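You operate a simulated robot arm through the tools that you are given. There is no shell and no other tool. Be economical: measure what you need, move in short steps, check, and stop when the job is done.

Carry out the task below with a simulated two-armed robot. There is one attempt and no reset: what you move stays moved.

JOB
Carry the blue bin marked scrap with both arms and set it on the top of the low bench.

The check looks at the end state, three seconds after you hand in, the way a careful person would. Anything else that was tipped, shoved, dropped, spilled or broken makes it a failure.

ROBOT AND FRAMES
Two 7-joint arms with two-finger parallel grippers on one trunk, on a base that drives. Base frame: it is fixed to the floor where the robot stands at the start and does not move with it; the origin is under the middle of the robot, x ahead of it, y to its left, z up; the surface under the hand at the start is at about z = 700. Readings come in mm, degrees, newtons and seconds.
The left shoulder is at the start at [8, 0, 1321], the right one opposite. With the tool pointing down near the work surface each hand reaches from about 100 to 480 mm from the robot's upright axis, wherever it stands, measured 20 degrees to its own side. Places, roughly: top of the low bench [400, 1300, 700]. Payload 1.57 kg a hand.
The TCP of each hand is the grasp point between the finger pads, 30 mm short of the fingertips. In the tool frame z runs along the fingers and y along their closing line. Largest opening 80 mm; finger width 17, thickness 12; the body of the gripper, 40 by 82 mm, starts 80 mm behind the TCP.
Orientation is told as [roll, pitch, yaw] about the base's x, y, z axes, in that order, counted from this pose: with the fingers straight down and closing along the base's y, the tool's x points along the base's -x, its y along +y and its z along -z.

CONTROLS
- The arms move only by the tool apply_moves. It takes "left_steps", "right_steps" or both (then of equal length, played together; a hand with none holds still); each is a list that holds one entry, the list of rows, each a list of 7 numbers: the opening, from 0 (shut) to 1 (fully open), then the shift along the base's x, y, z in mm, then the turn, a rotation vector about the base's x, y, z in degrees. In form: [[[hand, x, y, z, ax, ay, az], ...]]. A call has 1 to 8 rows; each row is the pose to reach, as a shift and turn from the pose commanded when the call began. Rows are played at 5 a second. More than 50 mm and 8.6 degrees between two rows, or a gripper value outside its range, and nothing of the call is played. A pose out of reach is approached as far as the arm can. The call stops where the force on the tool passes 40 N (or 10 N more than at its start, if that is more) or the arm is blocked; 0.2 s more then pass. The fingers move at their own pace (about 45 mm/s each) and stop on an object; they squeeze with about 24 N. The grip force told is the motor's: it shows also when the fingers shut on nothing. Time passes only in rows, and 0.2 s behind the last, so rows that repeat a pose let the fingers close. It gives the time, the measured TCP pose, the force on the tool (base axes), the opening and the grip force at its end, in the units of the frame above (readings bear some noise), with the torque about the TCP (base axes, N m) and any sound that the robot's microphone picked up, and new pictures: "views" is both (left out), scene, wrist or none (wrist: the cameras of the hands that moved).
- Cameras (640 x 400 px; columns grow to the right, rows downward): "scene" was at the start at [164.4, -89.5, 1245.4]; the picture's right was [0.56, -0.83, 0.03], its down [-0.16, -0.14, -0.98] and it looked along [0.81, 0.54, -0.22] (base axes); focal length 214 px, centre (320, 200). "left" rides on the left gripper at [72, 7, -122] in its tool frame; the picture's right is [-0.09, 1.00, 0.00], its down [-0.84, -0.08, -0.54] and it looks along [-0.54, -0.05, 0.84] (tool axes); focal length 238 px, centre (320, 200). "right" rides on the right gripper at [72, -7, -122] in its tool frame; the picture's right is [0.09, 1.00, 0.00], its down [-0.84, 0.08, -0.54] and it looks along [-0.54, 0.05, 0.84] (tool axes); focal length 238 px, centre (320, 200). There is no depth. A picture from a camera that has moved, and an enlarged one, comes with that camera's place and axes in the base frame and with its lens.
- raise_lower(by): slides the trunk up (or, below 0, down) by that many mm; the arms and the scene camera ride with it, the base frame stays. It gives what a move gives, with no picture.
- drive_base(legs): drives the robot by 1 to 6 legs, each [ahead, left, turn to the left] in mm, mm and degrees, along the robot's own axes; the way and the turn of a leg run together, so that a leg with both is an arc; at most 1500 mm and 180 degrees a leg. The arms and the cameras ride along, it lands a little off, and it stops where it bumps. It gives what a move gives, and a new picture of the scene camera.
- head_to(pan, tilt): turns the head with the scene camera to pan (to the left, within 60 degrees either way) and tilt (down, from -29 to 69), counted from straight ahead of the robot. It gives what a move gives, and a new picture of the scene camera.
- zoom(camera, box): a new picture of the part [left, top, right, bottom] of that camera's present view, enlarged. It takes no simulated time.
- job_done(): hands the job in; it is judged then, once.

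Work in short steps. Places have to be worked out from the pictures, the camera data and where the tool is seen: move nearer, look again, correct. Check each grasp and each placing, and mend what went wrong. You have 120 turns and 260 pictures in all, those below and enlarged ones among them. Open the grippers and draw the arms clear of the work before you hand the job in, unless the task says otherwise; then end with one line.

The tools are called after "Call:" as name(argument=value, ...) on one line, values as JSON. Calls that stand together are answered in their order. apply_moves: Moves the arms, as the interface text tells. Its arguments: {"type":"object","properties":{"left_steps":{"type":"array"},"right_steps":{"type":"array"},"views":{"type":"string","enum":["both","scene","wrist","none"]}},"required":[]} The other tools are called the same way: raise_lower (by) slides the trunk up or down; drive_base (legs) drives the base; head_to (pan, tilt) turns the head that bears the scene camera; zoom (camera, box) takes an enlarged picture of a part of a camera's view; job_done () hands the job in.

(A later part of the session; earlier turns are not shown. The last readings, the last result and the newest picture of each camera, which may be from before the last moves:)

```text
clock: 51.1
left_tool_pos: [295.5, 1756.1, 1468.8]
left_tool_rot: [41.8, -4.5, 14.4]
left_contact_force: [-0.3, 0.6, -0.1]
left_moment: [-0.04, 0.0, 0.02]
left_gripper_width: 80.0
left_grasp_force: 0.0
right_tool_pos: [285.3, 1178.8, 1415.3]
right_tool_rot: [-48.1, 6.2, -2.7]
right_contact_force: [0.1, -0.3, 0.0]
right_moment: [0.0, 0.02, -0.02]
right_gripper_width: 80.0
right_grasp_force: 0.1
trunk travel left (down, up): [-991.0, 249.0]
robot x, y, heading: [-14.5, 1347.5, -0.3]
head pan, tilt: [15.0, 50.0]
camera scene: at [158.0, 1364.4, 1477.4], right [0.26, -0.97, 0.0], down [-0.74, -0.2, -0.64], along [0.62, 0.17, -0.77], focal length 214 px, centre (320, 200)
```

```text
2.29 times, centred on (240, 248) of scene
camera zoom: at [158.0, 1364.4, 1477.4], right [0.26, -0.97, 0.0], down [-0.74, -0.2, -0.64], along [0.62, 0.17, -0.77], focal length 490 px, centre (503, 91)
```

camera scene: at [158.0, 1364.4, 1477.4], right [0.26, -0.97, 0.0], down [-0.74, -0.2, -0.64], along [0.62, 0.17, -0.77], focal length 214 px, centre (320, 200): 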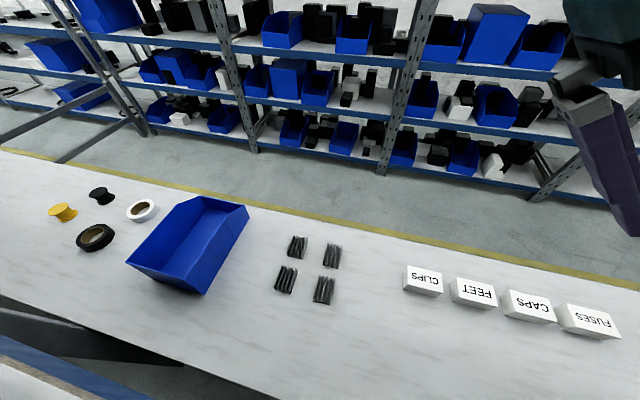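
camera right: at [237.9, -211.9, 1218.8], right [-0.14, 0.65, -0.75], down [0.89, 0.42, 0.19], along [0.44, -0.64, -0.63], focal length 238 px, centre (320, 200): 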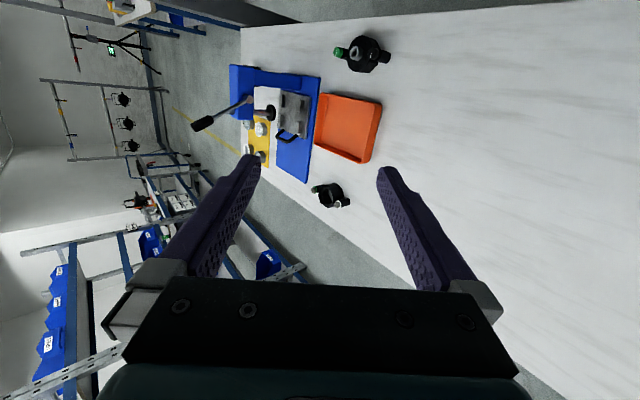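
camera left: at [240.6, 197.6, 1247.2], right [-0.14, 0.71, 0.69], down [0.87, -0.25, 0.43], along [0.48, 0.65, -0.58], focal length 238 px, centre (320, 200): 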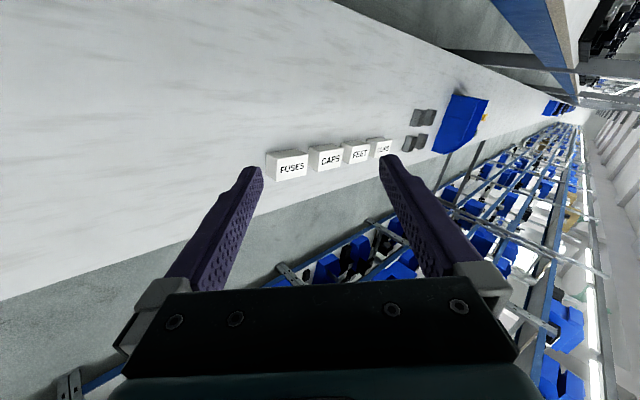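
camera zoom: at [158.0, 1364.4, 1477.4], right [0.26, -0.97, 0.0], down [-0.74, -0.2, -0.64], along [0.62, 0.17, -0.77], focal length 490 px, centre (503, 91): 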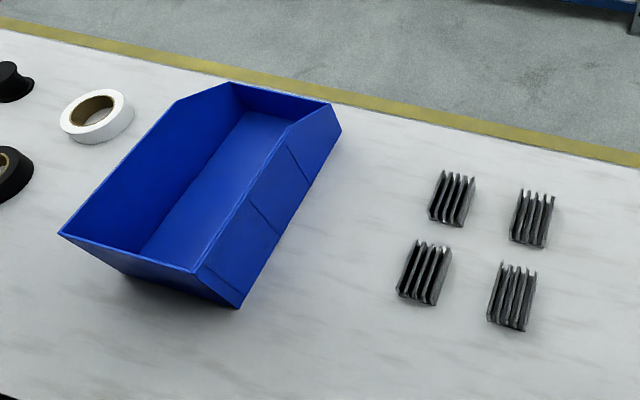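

The bin's label face, if any, points away from me. Before trusting it I check for other bins further left on the low and the high bench.

Call:
head_to(pan=58, tilt=15)

Call:
zoom(camera="scene", box=[80, 60, 280, 185])

Call:
zoom(camera="left", box=[400, 0, 640, 150])

```text
clock: 52.2
left_tool_pos: [295.4, 1757.0, 1468.0]
left_tool_rot: [41.7, -4.5, 14.3]
left_contact_force: [-1.5, 0.6, -0.6]
left_moment: [0.0, 0.05, 0.0]
left_gripper_width: 80.2
left_grasp_force: 0.0
right_tool_pos: [284.7, 1176.9, 1414.1]
right_tool_rot: [-48.2, 6.3, -2.6]
right_contact_force: [0.2, -0.4, -0.3]
right_moment: [-0.01, 0.0, 0.0]
right_gripper_width: 80.0
right_grasp_force: 0.1
trunk travel left (down, up): [-991.0, 249.0]
robot x, y, heading: [-17.7, 1342.3, -0.1]
head pan, tilt: [58.0, 15.0]
camera scene: at [133.3, 1423.6, 1531.0], right [0.85, -0.53, 0.0], down [-0.14, -0.22, -0.97], along [0.51, 0.82, -0.26], focal length 214 px, centre (320, 200)
```

scene: 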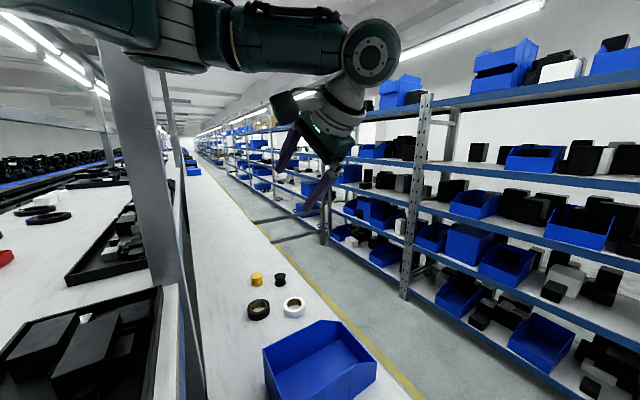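

```text
3.20 times, centred on (180, 122) of scene
camera zoom: at [133.3, 1423.6, 1531.0], right [0.85, -0.53, 0.0], down [-0.14, -0.22, -0.97], along [0.51, 0.82, -0.26], focal length 686 px, centre (768, 448)
```

zoom: 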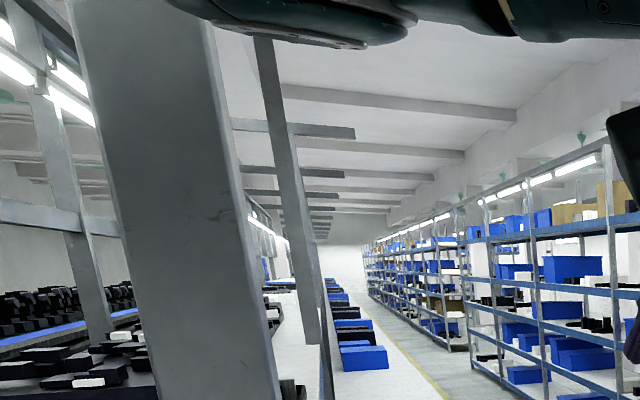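

```text
2.67 times, centred on (520, 75) of left
camera zoom: at [238.3, 1664.0, 1557.6], right [-0.15, 0.73, 0.67], down [0.89, -0.2, 0.42], along [0.44, 0.65, -0.61], focal length 636 px, centre (-213, 533)
```

zoom: 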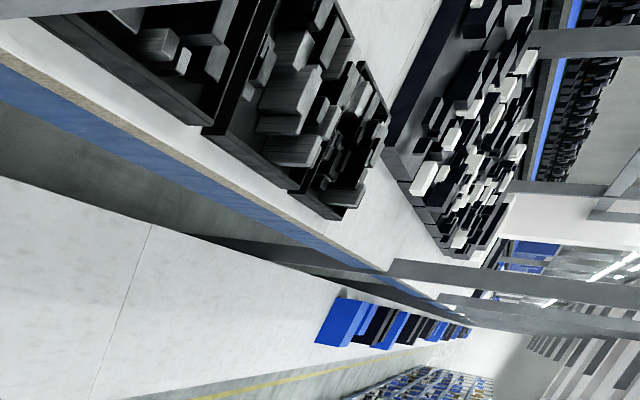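

Working out its ends (y about -1384 and 3950), this whole long table is the "low bench", so the bin at y 1800 already stands on it and is likely a decoy. The labelled bins are on the rack at the right; I drive back and look at those.

Call:
drive_base(legs=[[10, -1450, 0]])

Call:
head_to(pan=-35, tilt=20)

Call:
zoom(camera="scene", box=[0, 0, 320, 200])

Call:
zoom(camera="scene", box=[320, 50, 640, 250])

```text
clock: 59.4
left_tool_pos: [301.7, 319.3, 1468.9]
left_tool_rot: [41.9, -4.6, 14.2]
left_contact_force: [0.2, -0.1, -0.4]
left_moment: [-0.01, 0.02, 0.0]
left_gripper_width: 80.1
left_grasp_force: 0.1
right_tool_pos: [288.5, -260.3, 1413.9]
right_tool_rot: [-48.3, 6.2, -2.9]
right_contact_force: [0.2, 0.2, -0.8]
right_moment: [0.02, -0.02, -0.03]
right_gripper_width: 79.9
right_grasp_force: 0.0
trunk travel left (down, up): [-991.0, 249.0]
robot x, y, heading: [-11.4, -94.1, -0.4]
head pan, tilt: [58.0, 15.0]
camera scene: at [137.2, -13.5, 1531.1], right [0.84, -0.54, 0.0], down [-0.14, -0.22, -0.97], along [0.52, 0.82, -0.26], focal length 214 px, centre (320, 200)
```

scene: 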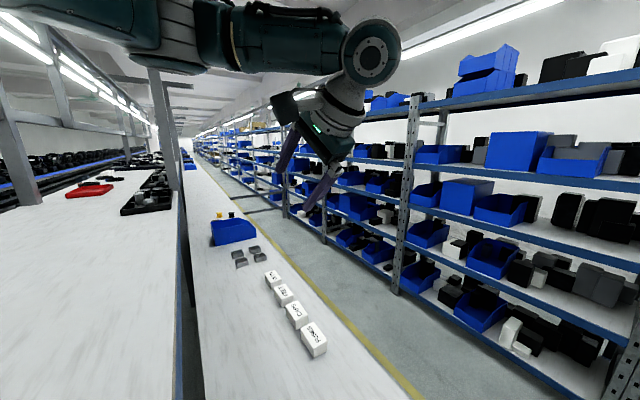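

```text
clock: 61.0
left_tool_pos: [300.7, 318.8, 1468.6]
left_tool_rot: [41.8, -4.4, 14.3]
left_contact_force: [-0.6, 0.0, -0.7]
left_moment: [0.02, -0.01, -0.01]
left_gripper_width: 80.2
left_grasp_force: 0.1
right_tool_pos: [288.3, -259.6, 1413.8]
right_tool_rot: [-48.2, 6.2, -2.9]
right_contact_force: [0.1, 0.4, 0.9]
right_moment: [-0.01, 0.02, 0.0]
right_gripper_width: 79.9
right_grasp_force: 0.0
trunk travel left (down, up): [-991.0, 249.0]
robot x, y, heading: [-13.8, -93.5, -0.2]
head pan, tilt: [-35.0, 20.0]
camera scene: at [163.2, -146.3, 1522.9], right [-0.58, -0.82, 0.0], down [-0.28, 0.2, -0.94], along [0.77, -0.54, -0.34], focal length 214 px, centre (320, 200)
```

scene: 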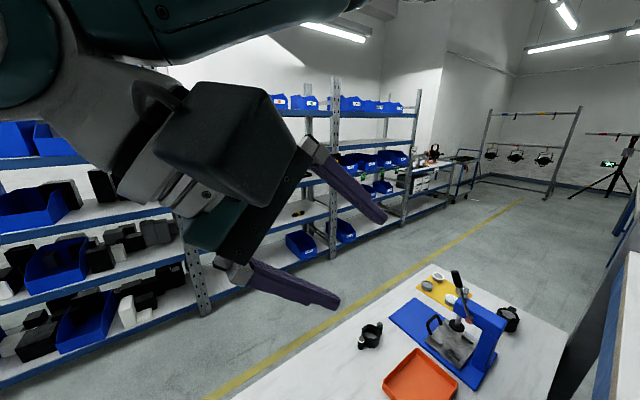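

```text
2.00 times, centred on (160, 100) of scene
camera zoom: at [163.2, -146.3, 1522.9], right [-0.58, -0.82, 0.0], down [-0.28, 0.2, -0.94], along [0.77, -0.54, -0.34], focal length 429 px, centre (640, 400)
```

zoom: 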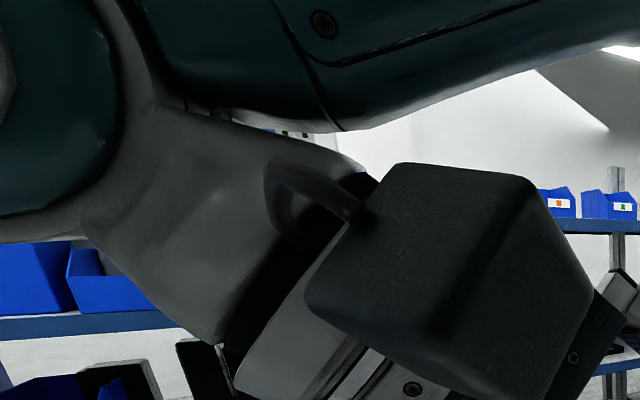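

```text
2.00 times, centred on (480, 150) of scene
camera zoom: at [163.2, -146.3, 1522.9], right [-0.58, -0.82, 0.0], down [-0.28, 0.2, -0.94], along [0.77, -0.54, -0.34], focal length 429 px, centre (0, 300)
```

zoom: 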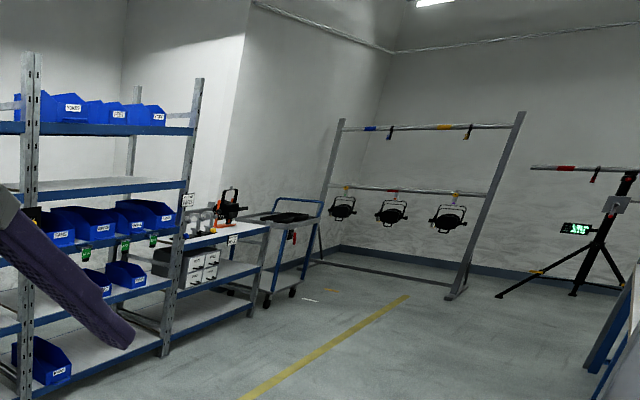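

The rack at the right has labelled bins, also two on its lowest visible shelf. I drive right for a closer reading.

Call:
drive_base(legs=[[0, -900, 0]])

Call:
head_to(pan=10, tilt=20)

Call:
zoom(camera="scene", box=[60, 60, 380, 260])

```text
clock: 65.1
left_tool_pos: [316.8, -478.2, 1469.2]
left_tool_rot: [41.8, -4.7, 15.7]
left_contact_force: [-0.7, -0.3, 0.6]
left_moment: [0.06, 0.05, 0.01]
left_gripper_width: 79.8
left_grasp_force: 0.0
right_tool_pos: [320.4, -1055.7, 1413.8]
right_tool_rot: [-48.1, 6.0, -1.2]
right_contact_force: [0.8, -1.6, -1.0]
right_moment: [0.01, 0.03, -0.01]
right_gripper_width: 80.1
right_grasp_force: 0.0
trunk travel left (down, up): [-991.0, 249.0]
robot x, y, heading: [7.5, -900.1, 1.1]
head pan, tilt: [-35.0, 20.0]
stopped in leg 1: the robot was blocked; the commanded pose is now the measured one
camera scene: at [192.3, -946.7, 1523.2], right [-0.56, -0.83, 0.0], down [-0.28, 0.19, -0.94], along [0.78, -0.52, -0.34], focal length 214 px, centre (320, 200)
```

scene: 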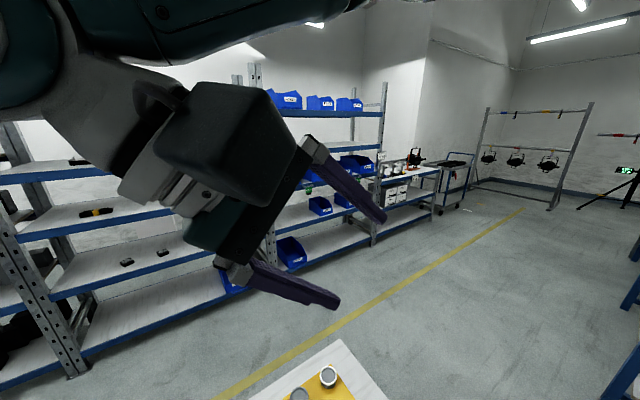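

```text
clock: 66.2
left_tool_pos: [315.6, -476.9, 1470.4]
left_tool_rot: [42.1, -4.8, 15.7]
left_contact_force: [0.0, 0.5, -0.7]
left_moment: [0.02, -0.01, -0.01]
left_gripper_width: 79.9
left_grasp_force: 0.1
right_tool_pos: [319.2, -1054.9, 1415.2]
right_tool_rot: [-48.1, 6.0, -1.5]
right_contact_force: [-0.3, 0.0, 0.5]
right_moment: [-0.05, -0.02, 0.01]
right_gripper_width: 80.2
right_grasp_force: 0.0
trunk travel left (down, up): [-991.0, 249.0]
robot x, y, heading: [5.0, -892.6, 1.0]
head pan, tilt: [10.0, 20.0]
camera scene: at [203.9, -875.3, 1524.3], right [0.19, -0.98, 0.0], down [-0.33, -0.06, -0.94], along [0.92, 0.18, -0.34], focal length 214 px, centre (320, 200)
```

scene: 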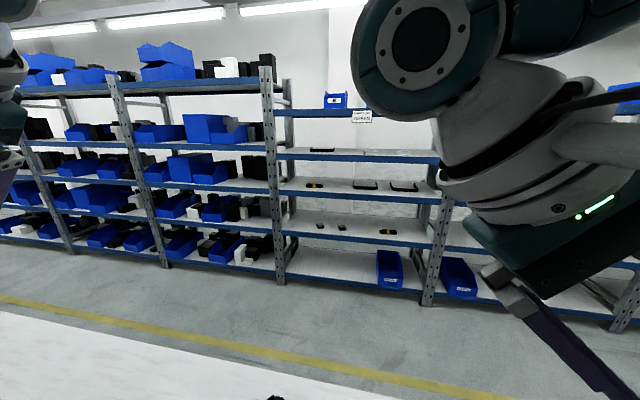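

```text
2.00 times, centred on (220, 160) of scene
camera zoom: at [203.9, -875.3, 1524.3], right [0.19, -0.98, 0.0], down [-0.33, -0.06, -0.94], along [0.92, 0.18, -0.34], focal length 429 px, centre (520, 280)
```

zoom: 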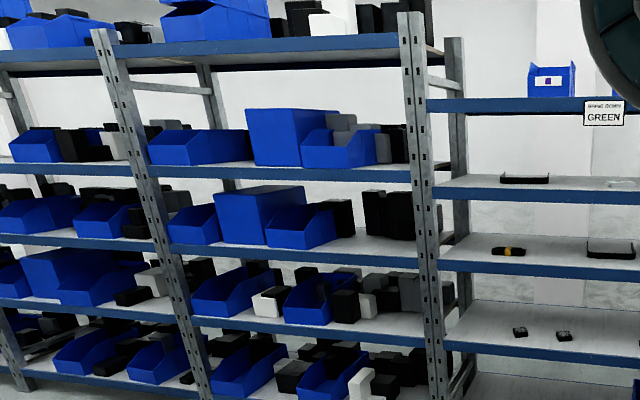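

The robot was blocked at y about -900, perhaps by the post at the bench's end. I look at the rack and the area to the right with the right wrist camera and by turning the head.

Call:
head_to(pan=-60, tilt=30)

Call:
zoom(camera="right", box=[0, 0, 640, 400])

Call:
zoom(camera="scene", box=[160, 60, 400, 210])

```text
clock: 67.6
left_tool_pos: [315.1, -476.5, 1470.9]
left_tool_rot: [41.9, -4.9, 15.8]
left_contact_force: [0.1, 0.4, 0.6]
left_moment: [0.02, -0.01, -0.03]
left_gripper_width: 79.9
left_grasp_force: 0.0
right_tool_pos: [319.3, -1055.2, 1414.4]
right_tool_rot: [-48.2, 6.0, -1.3]
right_contact_force: [0.1, -0.5, 0.6]
right_moment: [-0.03, -0.02, -0.02]
right_gripper_width: 80.0
right_grasp_force: 0.1
trunk travel left (down, up): [-991.0, 249.0]
robot x, y, heading: [8.1, -897.7, 1.3]
head pan, tilt: [-60.0, 30.0]
camera scene: at [159.8, -970.7, 1507.4], right [-0.85, -0.52, -0.01], down [-0.26, 0.43, -0.87], along [0.45, -0.74, -0.5], focal length 214 px, centre (320, 200)
```

scene: 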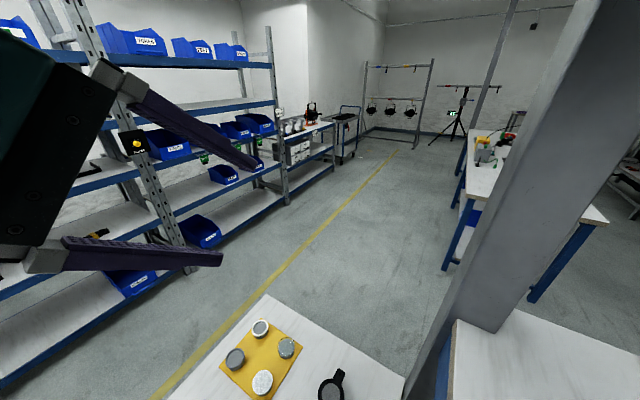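

```text
1.00 times, centred on (320, 200) of right (not enlarged: the box is as wide or as high as the picture)
camera zoom: at [258.0, -967.0, 1508.2], right [-0.15, 0.67, -0.73], down [0.87, 0.44, 0.22], along [0.46, -0.6, -0.65], focal length 238 px, centre (320, 200)
```

zoom: 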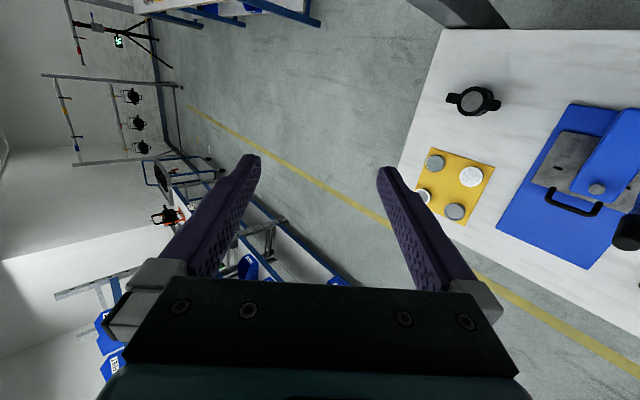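

```text
2.67 times, centred on (280, 135) of scene
camera zoom: at [159.8, -970.7, 1507.4], right [-0.85, -0.52, -0.01], down [-0.26, 0.43, -0.87], along [0.45, -0.74, -0.5], focal length 572 px, centre (427, 373)
```

zoom: 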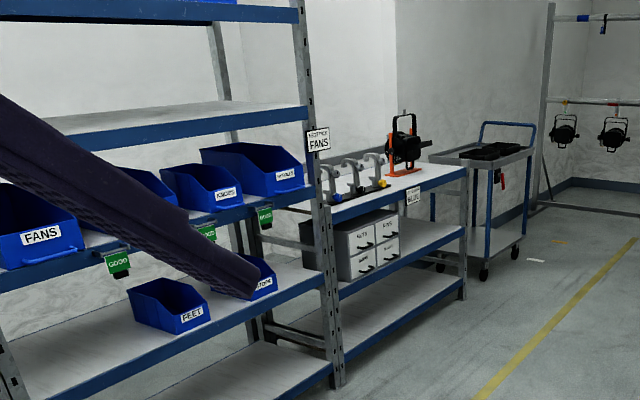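

Labels such as FANS and FEET can be read. I enlarge the shelf bins and the blue thing at the far table at the right.

Call:
zoom(camera="scene", box=[430, 110, 550, 280])

Call:
zoom(camera="scene", box=[140, 100, 290, 200])

Call:
zoom(camera="scene", box=[60, 200, 240, 310])

Call:
zoom(camera="scene", box=[0, 0, 260, 110])

```text
2.35 times, centred on (490, 195) of scene
camera zoom: at [159.8, -970.7, 1507.4], right [-0.85, -0.52, -0.01], down [-0.26, 0.43, -0.87], along [0.45, -0.74, -0.5], focal length 505 px, centre (-80, 212)
```

zoom: 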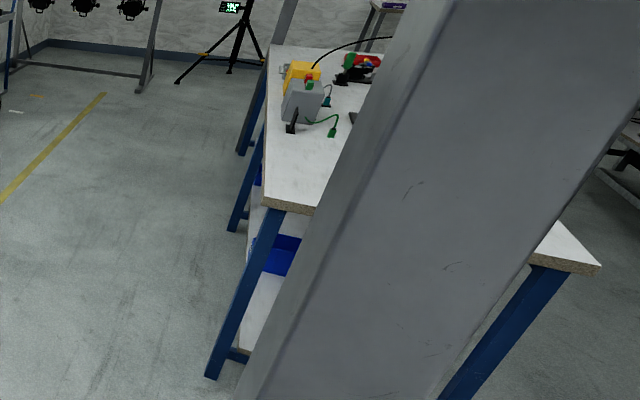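

```text
4.00 times, centred on (215, 150) of scene
camera zoom: at [159.8, -970.7, 1507.4], right [-0.85, -0.52, -0.01], down [-0.26, 0.43, -0.87], along [0.45, -0.74, -0.5], focal length 858 px, centre (740, 400)
```

zoom: 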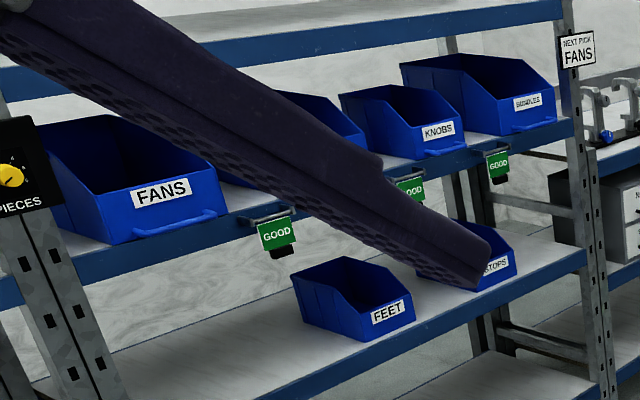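

```text
3.56 times, centred on (150, 255) of scene
camera zoom: at [159.8, -970.7, 1507.4], right [-0.85, -0.52, -0.01], down [-0.26, 0.43, -0.87], along [0.45, -0.74, -0.5], focal length 763 px, centre (924, 4)
```

zoom: 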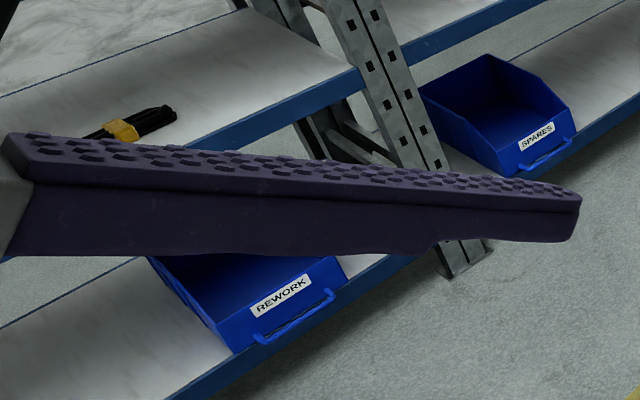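

```text
2.46 times, centred on (130, 55) of scene
camera zoom: at [159.8, -970.7, 1507.4], right [-0.85, -0.52, -0.01], down [-0.26, 0.43, -0.87], along [0.45, -0.74, -0.5], focal length 528 px, centre (788, 557)
```

zoom: 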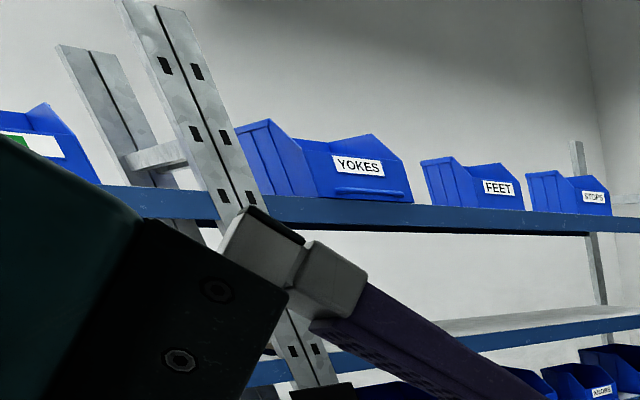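

The rack holds REWORK, SPARES, FANS and so on, but no SCRAP; a blue bin lies on the lower shelf of the far table at the right, beyond the post at about [80, -1235]. I back off, move behind the line of the post and turn to face right.

Call:
drive_base(legs=[[0, 250, 0], [-330, 0, 0], [0, 0, -90]])

Call:
head_to(pan=0, tilt=20)

```text
clock: 72.8
left_tool_pos: [74.8, -312.4, 1469.0]
left_tool_rot: [41.8, -4.6, 2.8]
left_contact_force: [-0.3, 0.5, 0.3]
left_moment: [0.02, 0.0, 0.03]
left_gripper_width: 79.9
left_grasp_force: 0.0
right_tool_pos: [-52.4, -878.0, 1414.9]
right_tool_rot: [-48.2, 6.2, -14.3]
right_contact_force: [-0.1, 0.1, -0.5]
right_moment: [0.01, -0.03, -0.02]
right_gripper_width: 80.3
right_grasp_force: 0.1
trunk travel left (down, up): [-991.0, 249.0]
robot x, y, heading: [-316.0, -656.4, -11.8]
head pan, tilt: [-60.0, 30.0]
stopped in leg 3: the robot was blocked; the commanded pose is now the measured one
camera scene: at [-188.5, -759.3, 1506.9], right [-0.95, -0.31, 0.0], down [-0.16, 0.48, -0.87], along [0.27, -0.82, -0.5], focal length 214 px, centre (320, 200)
```

scene: 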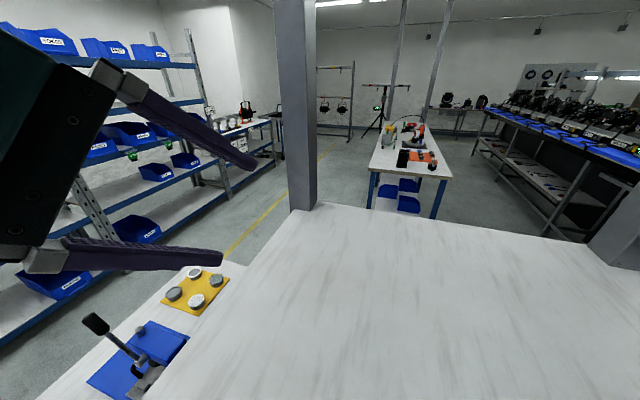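

```text
clock: 74.2
left_tool_pos: [75.5, -312.0, 1469.0]
left_tool_rot: [41.8, -4.6, 2.8]
left_contact_force: [0.5, -0.1, 0.2]
left_moment: [0.02, 0.0, -0.02]
left_gripper_width: 80.1
left_grasp_force: 0.1
right_tool_pos: [-51.8, -878.5, 1414.2]
right_tool_rot: [-48.2, 6.1, -14.3]
right_contact_force: [0.1, 0.6, -0.8]
right_moment: [-0.02, -0.02, -0.01]
right_gripper_width: 80.1
right_grasp_force: 0.0
trunk travel left (down, up): [-991.0, 249.0]
robot x, y, heading: [-315.0, -653.7, -11.6]
head pan, tilt: [0.0, 20.0]
camera scene: at [-125.6, -692.5, 1523.2], right [-0.21, -0.98, 0.0], down [-0.33, 0.07, -0.94], along [0.92, -0.19, -0.34], focal length 214 px, centre (320, 200)
```

scene: 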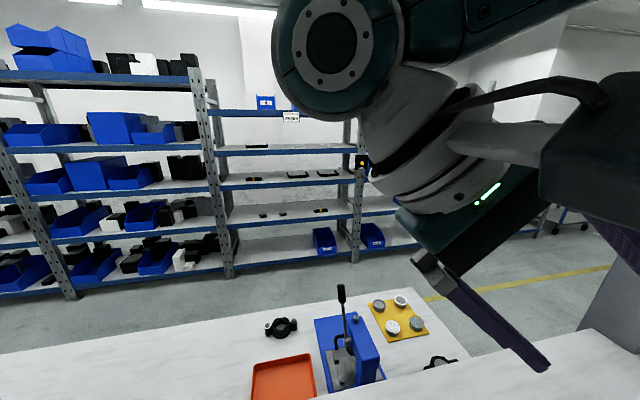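

There are several blue bins on the lower shelf of the far table. I look back there and enlarge it.

Call:
head_to(pan=-60, tilt=25)

Call:
zoom(camera="scene", box=[350, 100, 470, 200])

```text
clock: 75.5
left_tool_pos: [74.1, -311.7, 1469.2]
left_tool_rot: [41.8, -4.5, 2.8]
left_contact_force: [0.2, -0.4, 0.4]
left_moment: [0.01, 0.02, 0.03]
left_gripper_width: 80.1
left_grasp_force: 0.1
right_tool_pos: [-52.2, -877.6, 1415.1]
right_tool_rot: [-48.2, 6.0, -14.3]
right_contact_force: [-0.1, 1.1, 0.6]
right_moment: [-0.02, -0.01, -0.02]
right_gripper_width: 80.2
right_grasp_force: 0.1
trunk travel left (down, up): [-991.0, 249.0]
robot x, y, heading: [-316.7, -654.9, -11.7]
head pan, tilt: [-60.0, 25.0]
camera scene: at [-187.9, -761.0, 1515.1], right [-0.95, -0.31, 0.0], down [-0.13, 0.4, -0.91], along [0.28, -0.86, -0.42], focal length 214 px, centre (320, 200)
```

scene: 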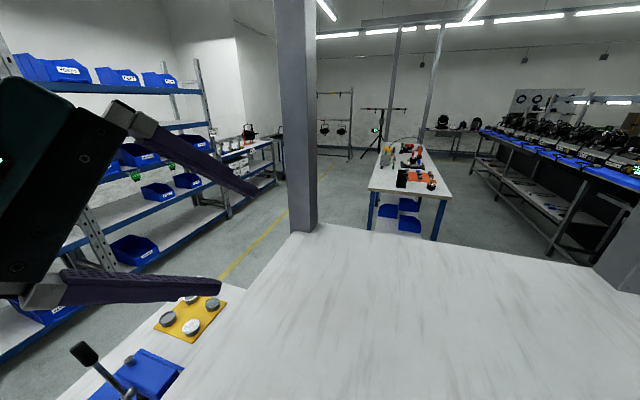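

```text
4.00 times, centred on (410, 150) of scene
camera zoom: at [-187.9, -761.0, 1515.1], right [-0.95, -0.31, 0.0], down [-0.13, 0.4, -0.91], along [0.28, -0.86, -0.42], focal length 858 px, centre (-40, 400)
```

zoom: 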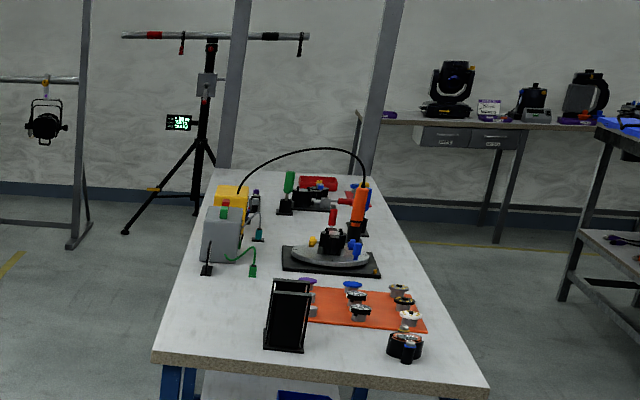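

Call:
zoom(camera="scene", box=[355, 180, 455, 245])

Call:
zoom(camera="scene", box=[460, 90, 640, 270])

```text
6.15 times, centred on (405, 212) of scene
camera zoom: at [-187.9, -761.0, 1515.1], right [-0.95, -0.31, 0.0], down [-0.13, 0.4, -0.91], along [0.28, -0.86, -0.42], focal length 1320 px, centre (-203, 123)
```

zoom: 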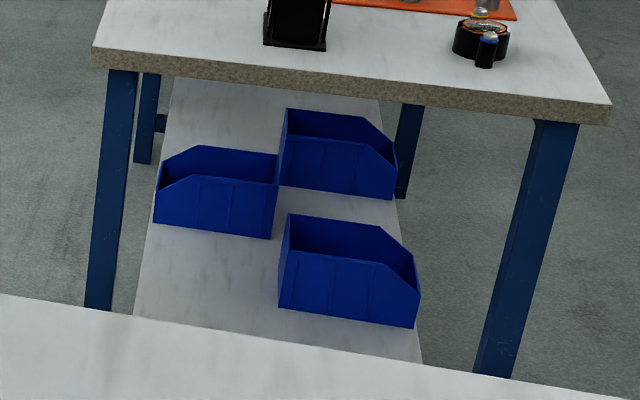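

```text
2.22 times, centred on (550, 180) of scene
camera zoom: at [-187.9, -761.0, 1515.1], right [-0.95, -0.31, 0.0], down [-0.13, 0.4, -0.91], along [0.28, -0.86, -0.42], focal length 477 px, centre (-191, 244)
```

zoom: 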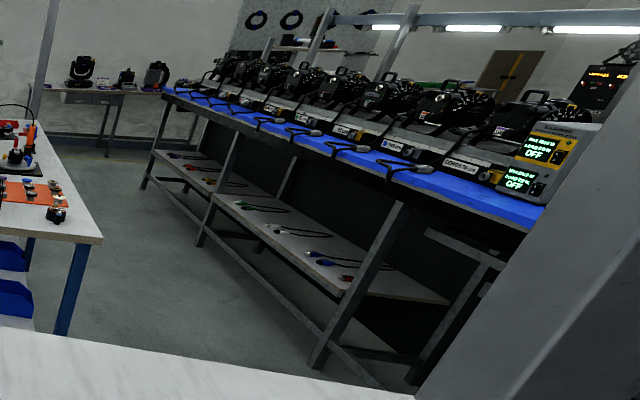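

Three blue bins stand on that lower shelf with their label fronts hidden. I move further right (toward -y), between the bench's posts, to read them.

Call:
drive_base(legs=[[0, 0, 11.5], [0, -500, 0]])

```text
clock: 77.8
left_tool_pos: [20.0, -411.6, 1467.1]
left_tool_rot: [41.8, -4.6, 11.8]
left_contact_force: [-0.6, -0.3, -0.2]
left_moment: [0.0, 0.0, 0.02]
left_gripper_width: 80.1
left_grasp_force: 0.0
right_tool_pos: [-16.9, -989.9, 1414.5]
right_tool_rot: [-48.3, 6.2, -5.3]
right_contact_force: [-0.3, -0.2, 0.3]
right_moment: [-0.01, -0.01, -0.01]
right_gripper_width: 80.2
right_grasp_force: 0.1
trunk travel left (down, up): [-991.0, 249.0]
robot x, y, heading: [-315.4, -810.6, -2.9]
head pan, tilt: [-60.0, 25.0]
stopped in leg 2: the robot was blocked; the commanded pose is now the measured one
camera scene: at [-169.1, -895.6, 1515.0], right [-0.89, -0.46, 0.0], down [-0.19, 0.38, -0.91], along [0.41, -0.81, -0.42], focal length 214 px, centre (320, 200)
```

scene: 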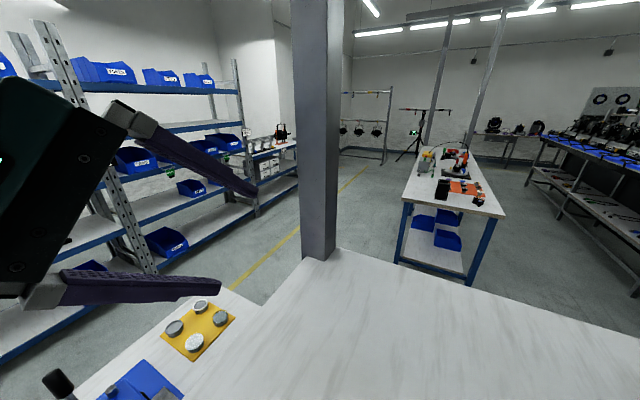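

The base is blocked again at y about -810. I enlarge the three bins under the far table from here and the rack once more.

Call:
zoom(camera="scene", box=[390, 170, 500, 290])

Call:
zoom(camera="scene", box=[0, 30, 280, 205])

Call:
zoom(camera="scene", box=[0, 205, 280, 380])

```text
3.33 times, centred on (445, 230) of scene
camera zoom: at [-169.1, -895.6, 1515.0], right [-0.89, -0.46, 0.0], down [-0.19, 0.38, -0.91], along [0.41, -0.81, -0.42], focal length 715 px, centre (-97, 100)
```

zoom: 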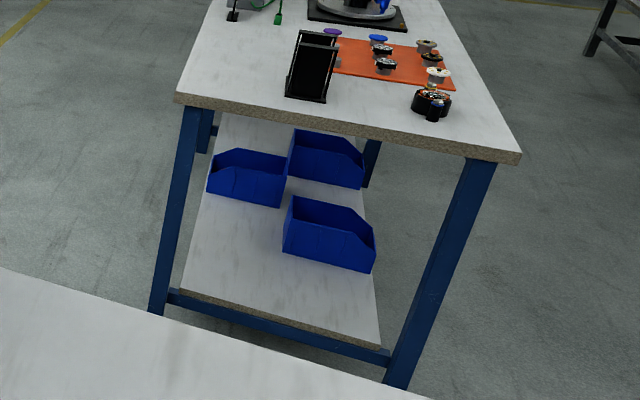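

```text
2.29 times, centred on (140, 118) of scene
camera zoom: at [-169.1, -895.6, 1515.0], right [-0.89, -0.46, 0.0], down [-0.19, 0.38, -0.91], along [0.41, -0.81, -0.42], focal length 490 px, centre (731, 389)
```

zoom: 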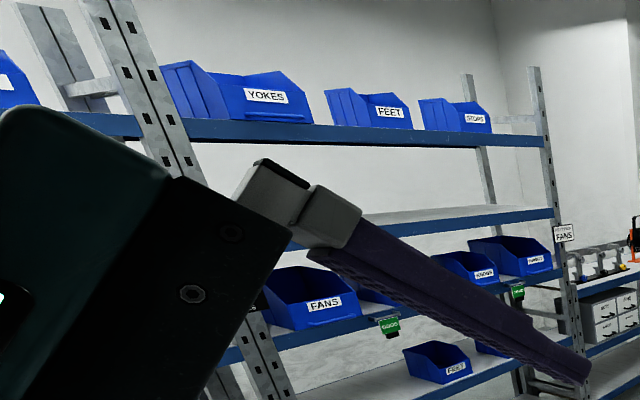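

```text
2.29 times, centred on (140, 292) of scene
camera zoom: at [-169.1, -895.6, 1515.0], right [-0.89, -0.46, 0.0], down [-0.19, 0.38, -0.91], along [0.41, -0.81, -0.42], focal length 490 px, centre (731, -11)
```

zoom: 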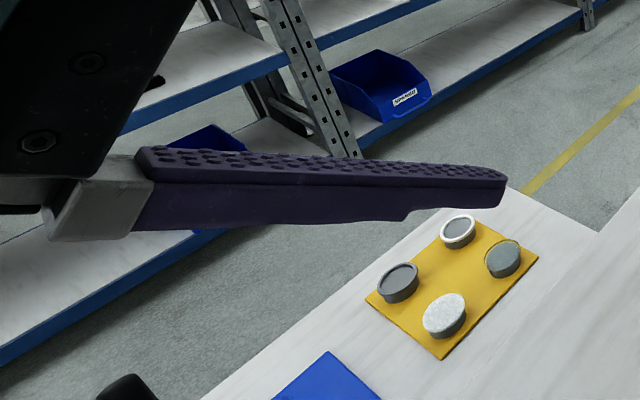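

No SCRAP label here. The front of the bin on the table (which faces +x) is still unread, so I go back left and will reach over with the left hand's camera to read it.

Call:
drive_base(legs=[[0, 600, 3], [315, 0, 0], [0, 1400, 0]])

```text
clock: 89.5
left_tool_pos: [315.4, 1619.3, 1468.5]
left_tool_rot: [41.9, -4.5, 15.4]
left_contact_force: [-0.6, -0.2, 0.2]
left_moment: [0.0, 0.01, -0.01]
left_gripper_width: 79.8
left_grasp_force: 0.1
right_tool_pos: [315.8, 1039.6, 1414.8]
right_tool_rot: [-48.2, 6.2, -1.7]
right_contact_force: [-0.5, 0.8, 0.0]
right_moment: [0.02, -0.02, 0.01]
right_gripper_width: 80.0
right_grasp_force: 0.0
trunk travel left (down, up): [-991.0, 249.0]
robot x, y, heading: [7.5, 1201.7, 0.6]
head pan, tilt: [-60.0, 25.0]
camera scene: at [157.1, 1124.0, 1514.8], right [-0.86, -0.51, 0.0], down [-0.22, 0.36, -0.91], along [0.46, -0.78, -0.42], focal length 214 px, centre (320, 200)
```

scene: 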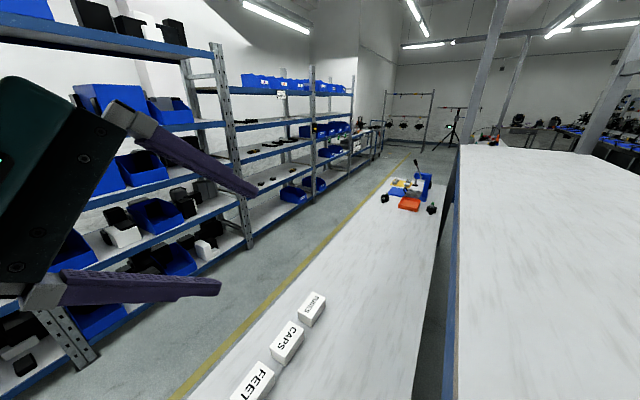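

I lower the trunk by 200 mm (hands stay well above the bin) and look left to watch the left hand.

Call:
raise_lower(by=-200)

Call:
head_to(pan=40, tilt=35)

Call:
apply_moves(left_steps=[[[1, 40, -10, -20, 0, 0, 8], [1, 80, -20, -40, 0, 0, 16], [1, 120, -30, -60, 0, 0, 24], [1, 160, -40, -80, 0, 0, 32], [1, 200, -50, -95, 0, 0, 40], [1, 240, -60, -110, 0, 0, 48], [1, 280, -65, -120, 0, 0, 56]]], views="both")

```text
clock: 91.7
left_tool_pos: [315.3, 1619.3, 1269.0]
left_tool_rot: [41.8, -4.4, 15.4]
left_contact_force: [-0.2, -0.3, -0.4]
left_moment: [0.03, -0.01, 0.03]
left_gripper_width: 80.3
left_grasp_force: 0.0
right_tool_pos: [316.0, 1039.2, 1213.4]
right_tool_rot: [-48.4, 6.2, -1.6]
right_contact_force: [0.4, 0.6, 0.7]
right_moment: [0.01, 0.0, 0.01]
right_gripper_width: 80.2
right_grasp_force: 0.1
trunk travel left (down, up): [-791.0, 449.0]
robot x, y, heading: [9.1, 1201.0, 0.5]
head pan, tilt: [-60.0, 25.0]
```

```text
clock: 93.4
left_tool_pos: [315.5, 1620.4, 1266.8]
left_tool_rot: [41.9, -4.5, 15.4]
left_contact_force: [-0.3, -0.4, 0.1]
left_moment: [-0.01, 0.01, 0.01]
left_gripper_width: 80.0
left_grasp_force: 0.1
right_tool_pos: [315.9, 1039.5, 1214.3]
right_tool_rot: [-48.3, 6.3, -1.7]
right_contact_force: [-0.9, -0.2, 0.3]
right_moment: [0.04, 0.02, -0.01]
right_gripper_width: 80.0
right_grasp_force: 0.0
trunk travel left (down, up): [-791.0, 449.0]
robot x, y, heading: [8.9, 1199.3, 0.9]
head pan, tilt: [40.0, 35.0]
camera scene: at [176.6, 1260.6, 1299.1], right [0.65, -0.76, 0.0], down [-0.43, -0.37, -0.82], along [0.62, 0.54, -0.57], focal length 214 px, centre (320, 200)
```

scene: 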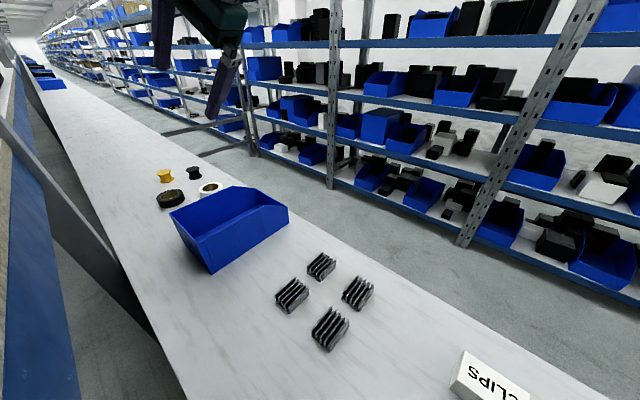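

```text
clock: 95.0
left_tool_pos: [355.7, 1498.7, 1194.8]
left_tool_rot: [41.5, -4.3, 69.8]
left_contact_force: [-0.1, 0.6, 0.0]
left_moment: [-0.02, -0.01, 0.03]
left_gripper_width: 80.0
left_grasp_force: 0.2
left hand out of reach, approached as far as the arm can: row 3, 4, 5, 6, 7
right_tool_pos: [314.9, 1039.5, 1213.4]
right_tool_rot: [-48.3, 6.2, -1.7]
right_contact_force: [0.0, -0.1, 0.9]
right_moment: [0.03, 0.0, 0.02]
right_gripper_width: 80.2
right_grasp_force: 0.1
trunk travel left (down, up): [-791.0, 449.0]
robot x, y, heading: [9.2, 1196.6, 0.9]
head pan, tilt: [40.0, 35.0]
camera scene: at [176.5, 1260.7, 1299.1], right [0.65, -0.76, 0.0], down [-0.43, -0.37, -0.82], along [0.62, 0.54, -0.57], focal length 214 px, centre (320, 200)
camera left: at [400.1, 1398.5, 1283.9], right [-0.69, 0.3, 0.67], down [0.67, 0.61, 0.42], along [-0.28, 0.73, -0.62], focal length 238 px, centre (320, 200)
```

scene: 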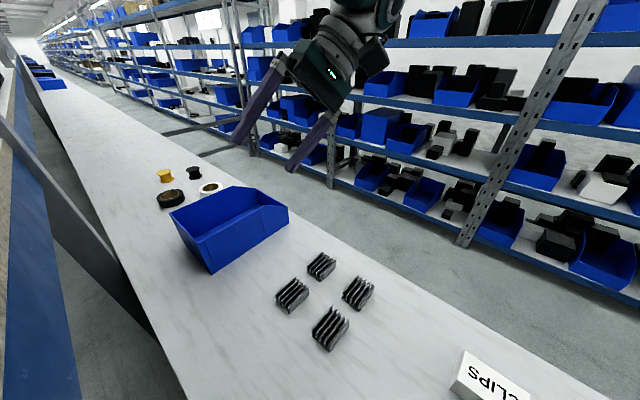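
left: 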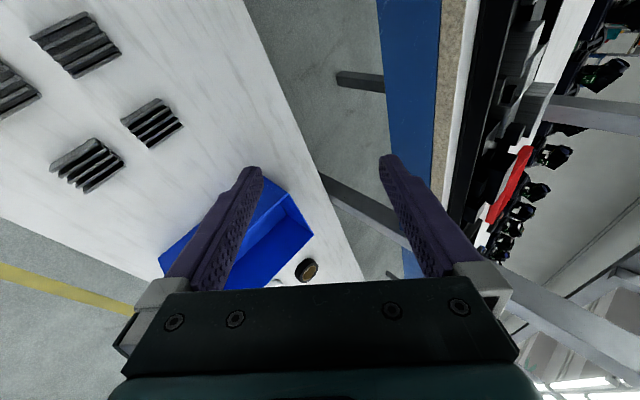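

The arm's reach is short, so the far side can't be seen this way. The "low" bench suggests the bin may be on the high bench; I pull the left hand back, raise the trunk fully, and look along the high bench to the left.

Call:
apply_moves(left_steps=[[[1, 0, 20, 20, 0, 0, -8], [1, -10, 40, 30, 0, 0, -16], [1, -20, 55, 40, 0, 0, -24], [1, -30, 70, 50, 0, 0, -32], [1, -40, 80, 60, 0, 0, -40], [1, -50, 90, 70, 0, 0, -48], [1, -60, 100, 75, 0, 0, -56]]], views="none")

Call:
raise_lower(by=440)

Call:
drive_base(legs=[[0, 0, 45]])

Call:
head_to(pan=50, tilt=30)

```text
clock: 96.2
left_tool_pos: [338.2, 1636.5, 1220.1]
left_tool_rot: [48.3, -10.5, 54.0]
left_contact_force: [-0.1, -0.7, -0.5]
left_moment: [0.01, 0.01, -0.02]
left_gripper_width: 80.0
left_grasp_force: 0.0
left hand out of reach, approached as far as the arm can: row 1, 2, 3, 4, 5
right_tool_pos: [316.9, 1039.9, 1213.0]
right_tool_rot: [-48.3, 6.3, -1.7]
right_contact_force: [0.5, -0.2, -0.4]
right_moment: [-0.02, -0.02, -0.04]
right_gripper_width: 79.9
right_grasp_force: 0.1
trunk travel left (down, up): [-791.0, 449.0]
robot x, y, heading: [5.5, 1201.6, 0.8]
head pan, tilt: [40.0, 35.0]
stopped in row 6 (left hand): the arm was blocked; the commanded pose is now the measured one
```

```text
refused: 440 is not a number from -400 to 400
```

```text
clock: 98.3
left_tool_pos: [34.8, 1746.8, 1217.7]
left_tool_rot: [46.6, -10.3, 89.0]
left_contact_force: [5.9, 1.5, 4.9]
left_moment: [0.05, -0.28, 0.02]
left_gripper_width: 80.2
left_grasp_force: 0.0
right_tool_pos: [353.7, 1247.8, 1213.1]
right_tool_rot: [-48.3, 6.2, 33.6]
right_contact_force: [-0.6, 0.6, 0.4]
right_moment: [0.01, 0.01, 0.01]
right_gripper_width: 80.2
right_grasp_force: 0.0
trunk travel left (down, up): [-791.0, 449.0]
robot x, y, heading: [6.9, 1202.4, 36.0]
head pan, tilt: [40.0, 35.0]
stopped in leg 1: the force on the tool passed its limit at 80 N (the readings are from after the stop); the commanded pose is now the measured one
camera scene: at [112.8, 1346.4, 1299.2], right [0.97, -0.24, 0.0], down [-0.14, -0.56, -0.82], along [0.2, 0.8, -0.57], focal length 214 px, centre (320, 200)
```

scene: 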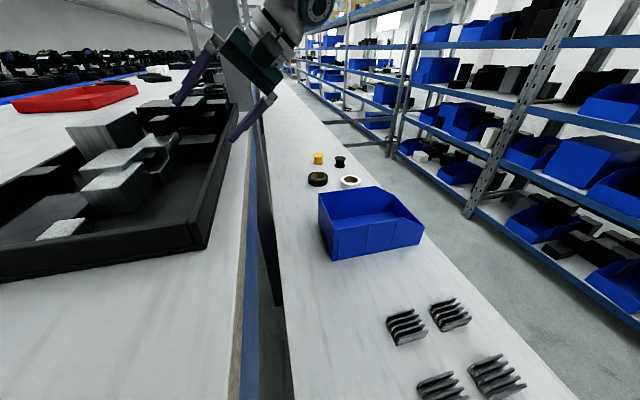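

```text
clock: 99.0
left_tool_pos: [34.6, 1746.5, 1217.6]
left_tool_rot: [46.8, -10.2, 89.0]
left_contact_force: [7.9, 3.4, 0.7]
left_moment: [0.18, -0.42, 0.04]
left_gripper_width: 79.9
left_grasp_force: 0.0
right_tool_pos: [353.8, 1246.9, 1214.2]
right_tool_rot: [-48.2, 6.2, 33.5]
right_contact_force: [0.6, -0.5, 0.9]
right_moment: [-0.02, 0.01, 0.0]
right_gripper_width: 79.9
right_grasp_force: 0.0
trunk travel left (down, up): [-791.0, 449.0]
robot x, y, heading: [10.8, 1199.4, 35.9]
head pan, tilt: [50.0, 30.0]
camera scene: at [98.0, 1351.1, 1307.0], right [1.0, -0.07, 0.0], down [-0.03, -0.5, -0.87], along [0.06, 0.86, -0.5], focal length 214 px, centre (320, 200)
```

scene: 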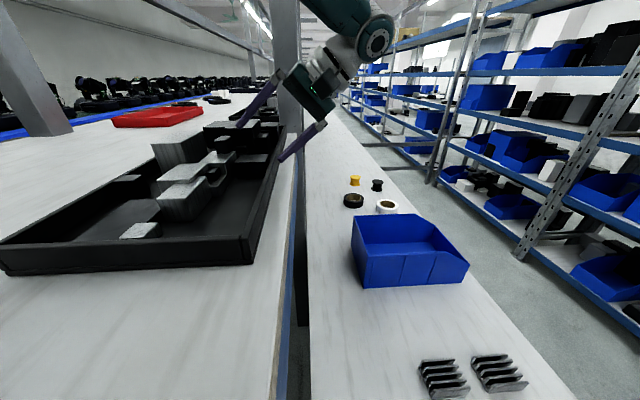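

The raise was refused but the turn ran, and the left hand touched something near the post or the tray. I enlarge that spot before freeing it.

Call:
zoom(camera="scene", box=[200, 40, 360, 200])

Call:
zoom(camera="left", box=[0, 0, 640, 400])

```text
2.50 times, centred on (280, 120) of scene
camera zoom: at [98.0, 1351.1, 1307.0], right [1.0, -0.07, 0.0], down [-0.03, -0.5, -0.87], along [0.06, 0.86, -0.5], focal length 536 px, centre (420, 400)
```

zoom: 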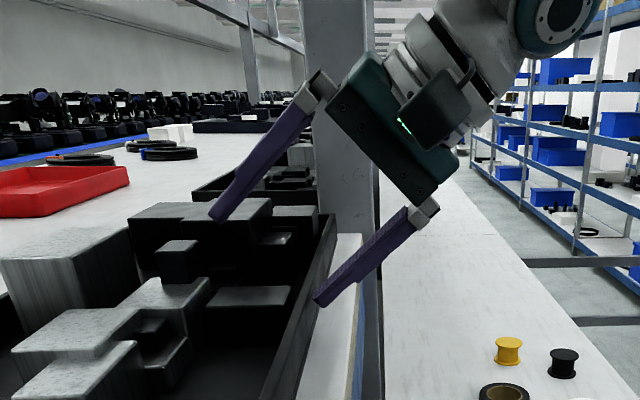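

```text
1.00 times, centred on (320, 200) of left (not enlarged: the box is as wide or as high as the picture)
camera zoom: at [117.6, 1659.2, 1291.2], right [-0.68, -0.03, 0.73], down [0.46, 0.76, 0.46], along [-0.57, 0.65, -0.51], focal length 238 px, centre (320, 200)
```

zoom: 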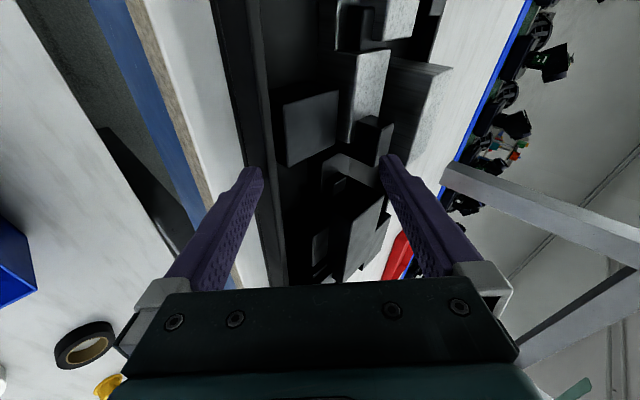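

The left finger leans against the tray's outer wall; the tray appears in place. I free the hand by raising the trunk.

Call:
raise_lower(by=60)

Call:
raise_lower(by=380)

Call:
head_to(pan=50, tilt=30)

```text
clock: 100.0
left_tool_pos: [32.9, 1746.0, 1277.9]
left_tool_rot: [47.0, -10.2, 89.2]
left_contact_force: [-0.4, 0.6, 0.7]
left_moment: [0.01, 0.0, 0.02]
left_gripper_width: 79.9
left_grasp_force: 0.0
right_tool_pos: [351.9, 1244.5, 1274.1]
right_tool_rot: [-48.3, 6.4, 33.6]
right_contact_force: [-0.3, -0.3, 0.4]
right_moment: [0.0, 0.01, -0.02]
right_gripper_width: 80.0
right_grasp_force: 0.1
trunk travel left (down, up): [-851.0, 389.0]
robot x, y, heading: [6.3, 1205.1, 36.1]
head pan, tilt: [50.0, 30.0]
```

```text
clock: 103.7
left_tool_pos: [34.5, 1746.0, 1657.6]
left_tool_rot: [46.9, -10.2, 89.0]
left_contact_force: [0.0, 0.2, -0.3]
left_moment: [-0.04, 0.03, 0.0]
left_gripper_width: 79.9
left_grasp_force: 0.0
right_tool_pos: [352.1, 1246.5, 1652.5]
right_tool_rot: [-48.3, 6.2, 33.6]
right_contact_force: [-0.7, -0.4, 0.4]
right_moment: [0.0, 0.01, 0.0]
right_gripper_width: 79.9
right_grasp_force: 0.1
trunk travel left (down, up): [-1231.0, 9.0]
robot x, y, heading: [9.7, 1201.5, 36.2]
head pan, tilt: [50.0, 30.0]
```

```text
clock: 104.3
left_tool_pos: [33.8, 1745.8, 1655.7]
left_tool_rot: [46.9, -10.2, 89.0]
left_contact_force: [-0.1, -0.3, -0.4]
left_moment: [0.0, 0.02, 0.0]
left_gripper_width: 79.9
left_grasp_force: 0.2
right_tool_pos: [352.4, 1247.7, 1654.4]
right_tool_rot: [-48.3, 6.2, 33.6]
right_contact_force: [0.8, -0.7, -0.1]
right_moment: [-0.01, 0.0, 0.01]
right_gripper_width: 80.1
right_grasp_force: 0.1
trunk travel left (down, up): [-1231.0, 9.0]
robot x, y, heading: [9.7, 1204.4, 36.2]
head pan, tilt: [50.0, 30.0]
camera scene: at [97.1, 1350.7, 1746.9], right [1.0, -0.07, 0.0], down [-0.03, -0.5, -0.87], along [0.06, 0.86, -0.5], focal length 214 px, centre (320, 200)
```

scene: 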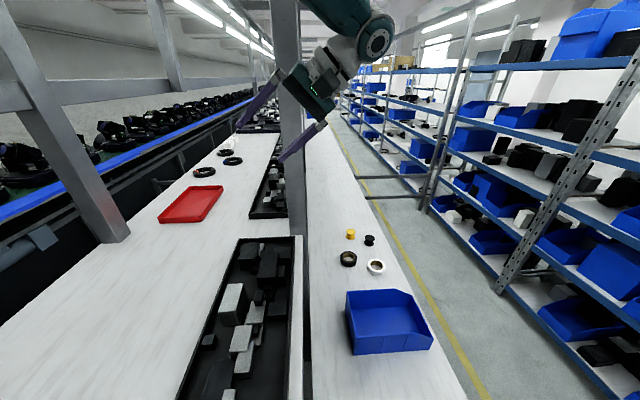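

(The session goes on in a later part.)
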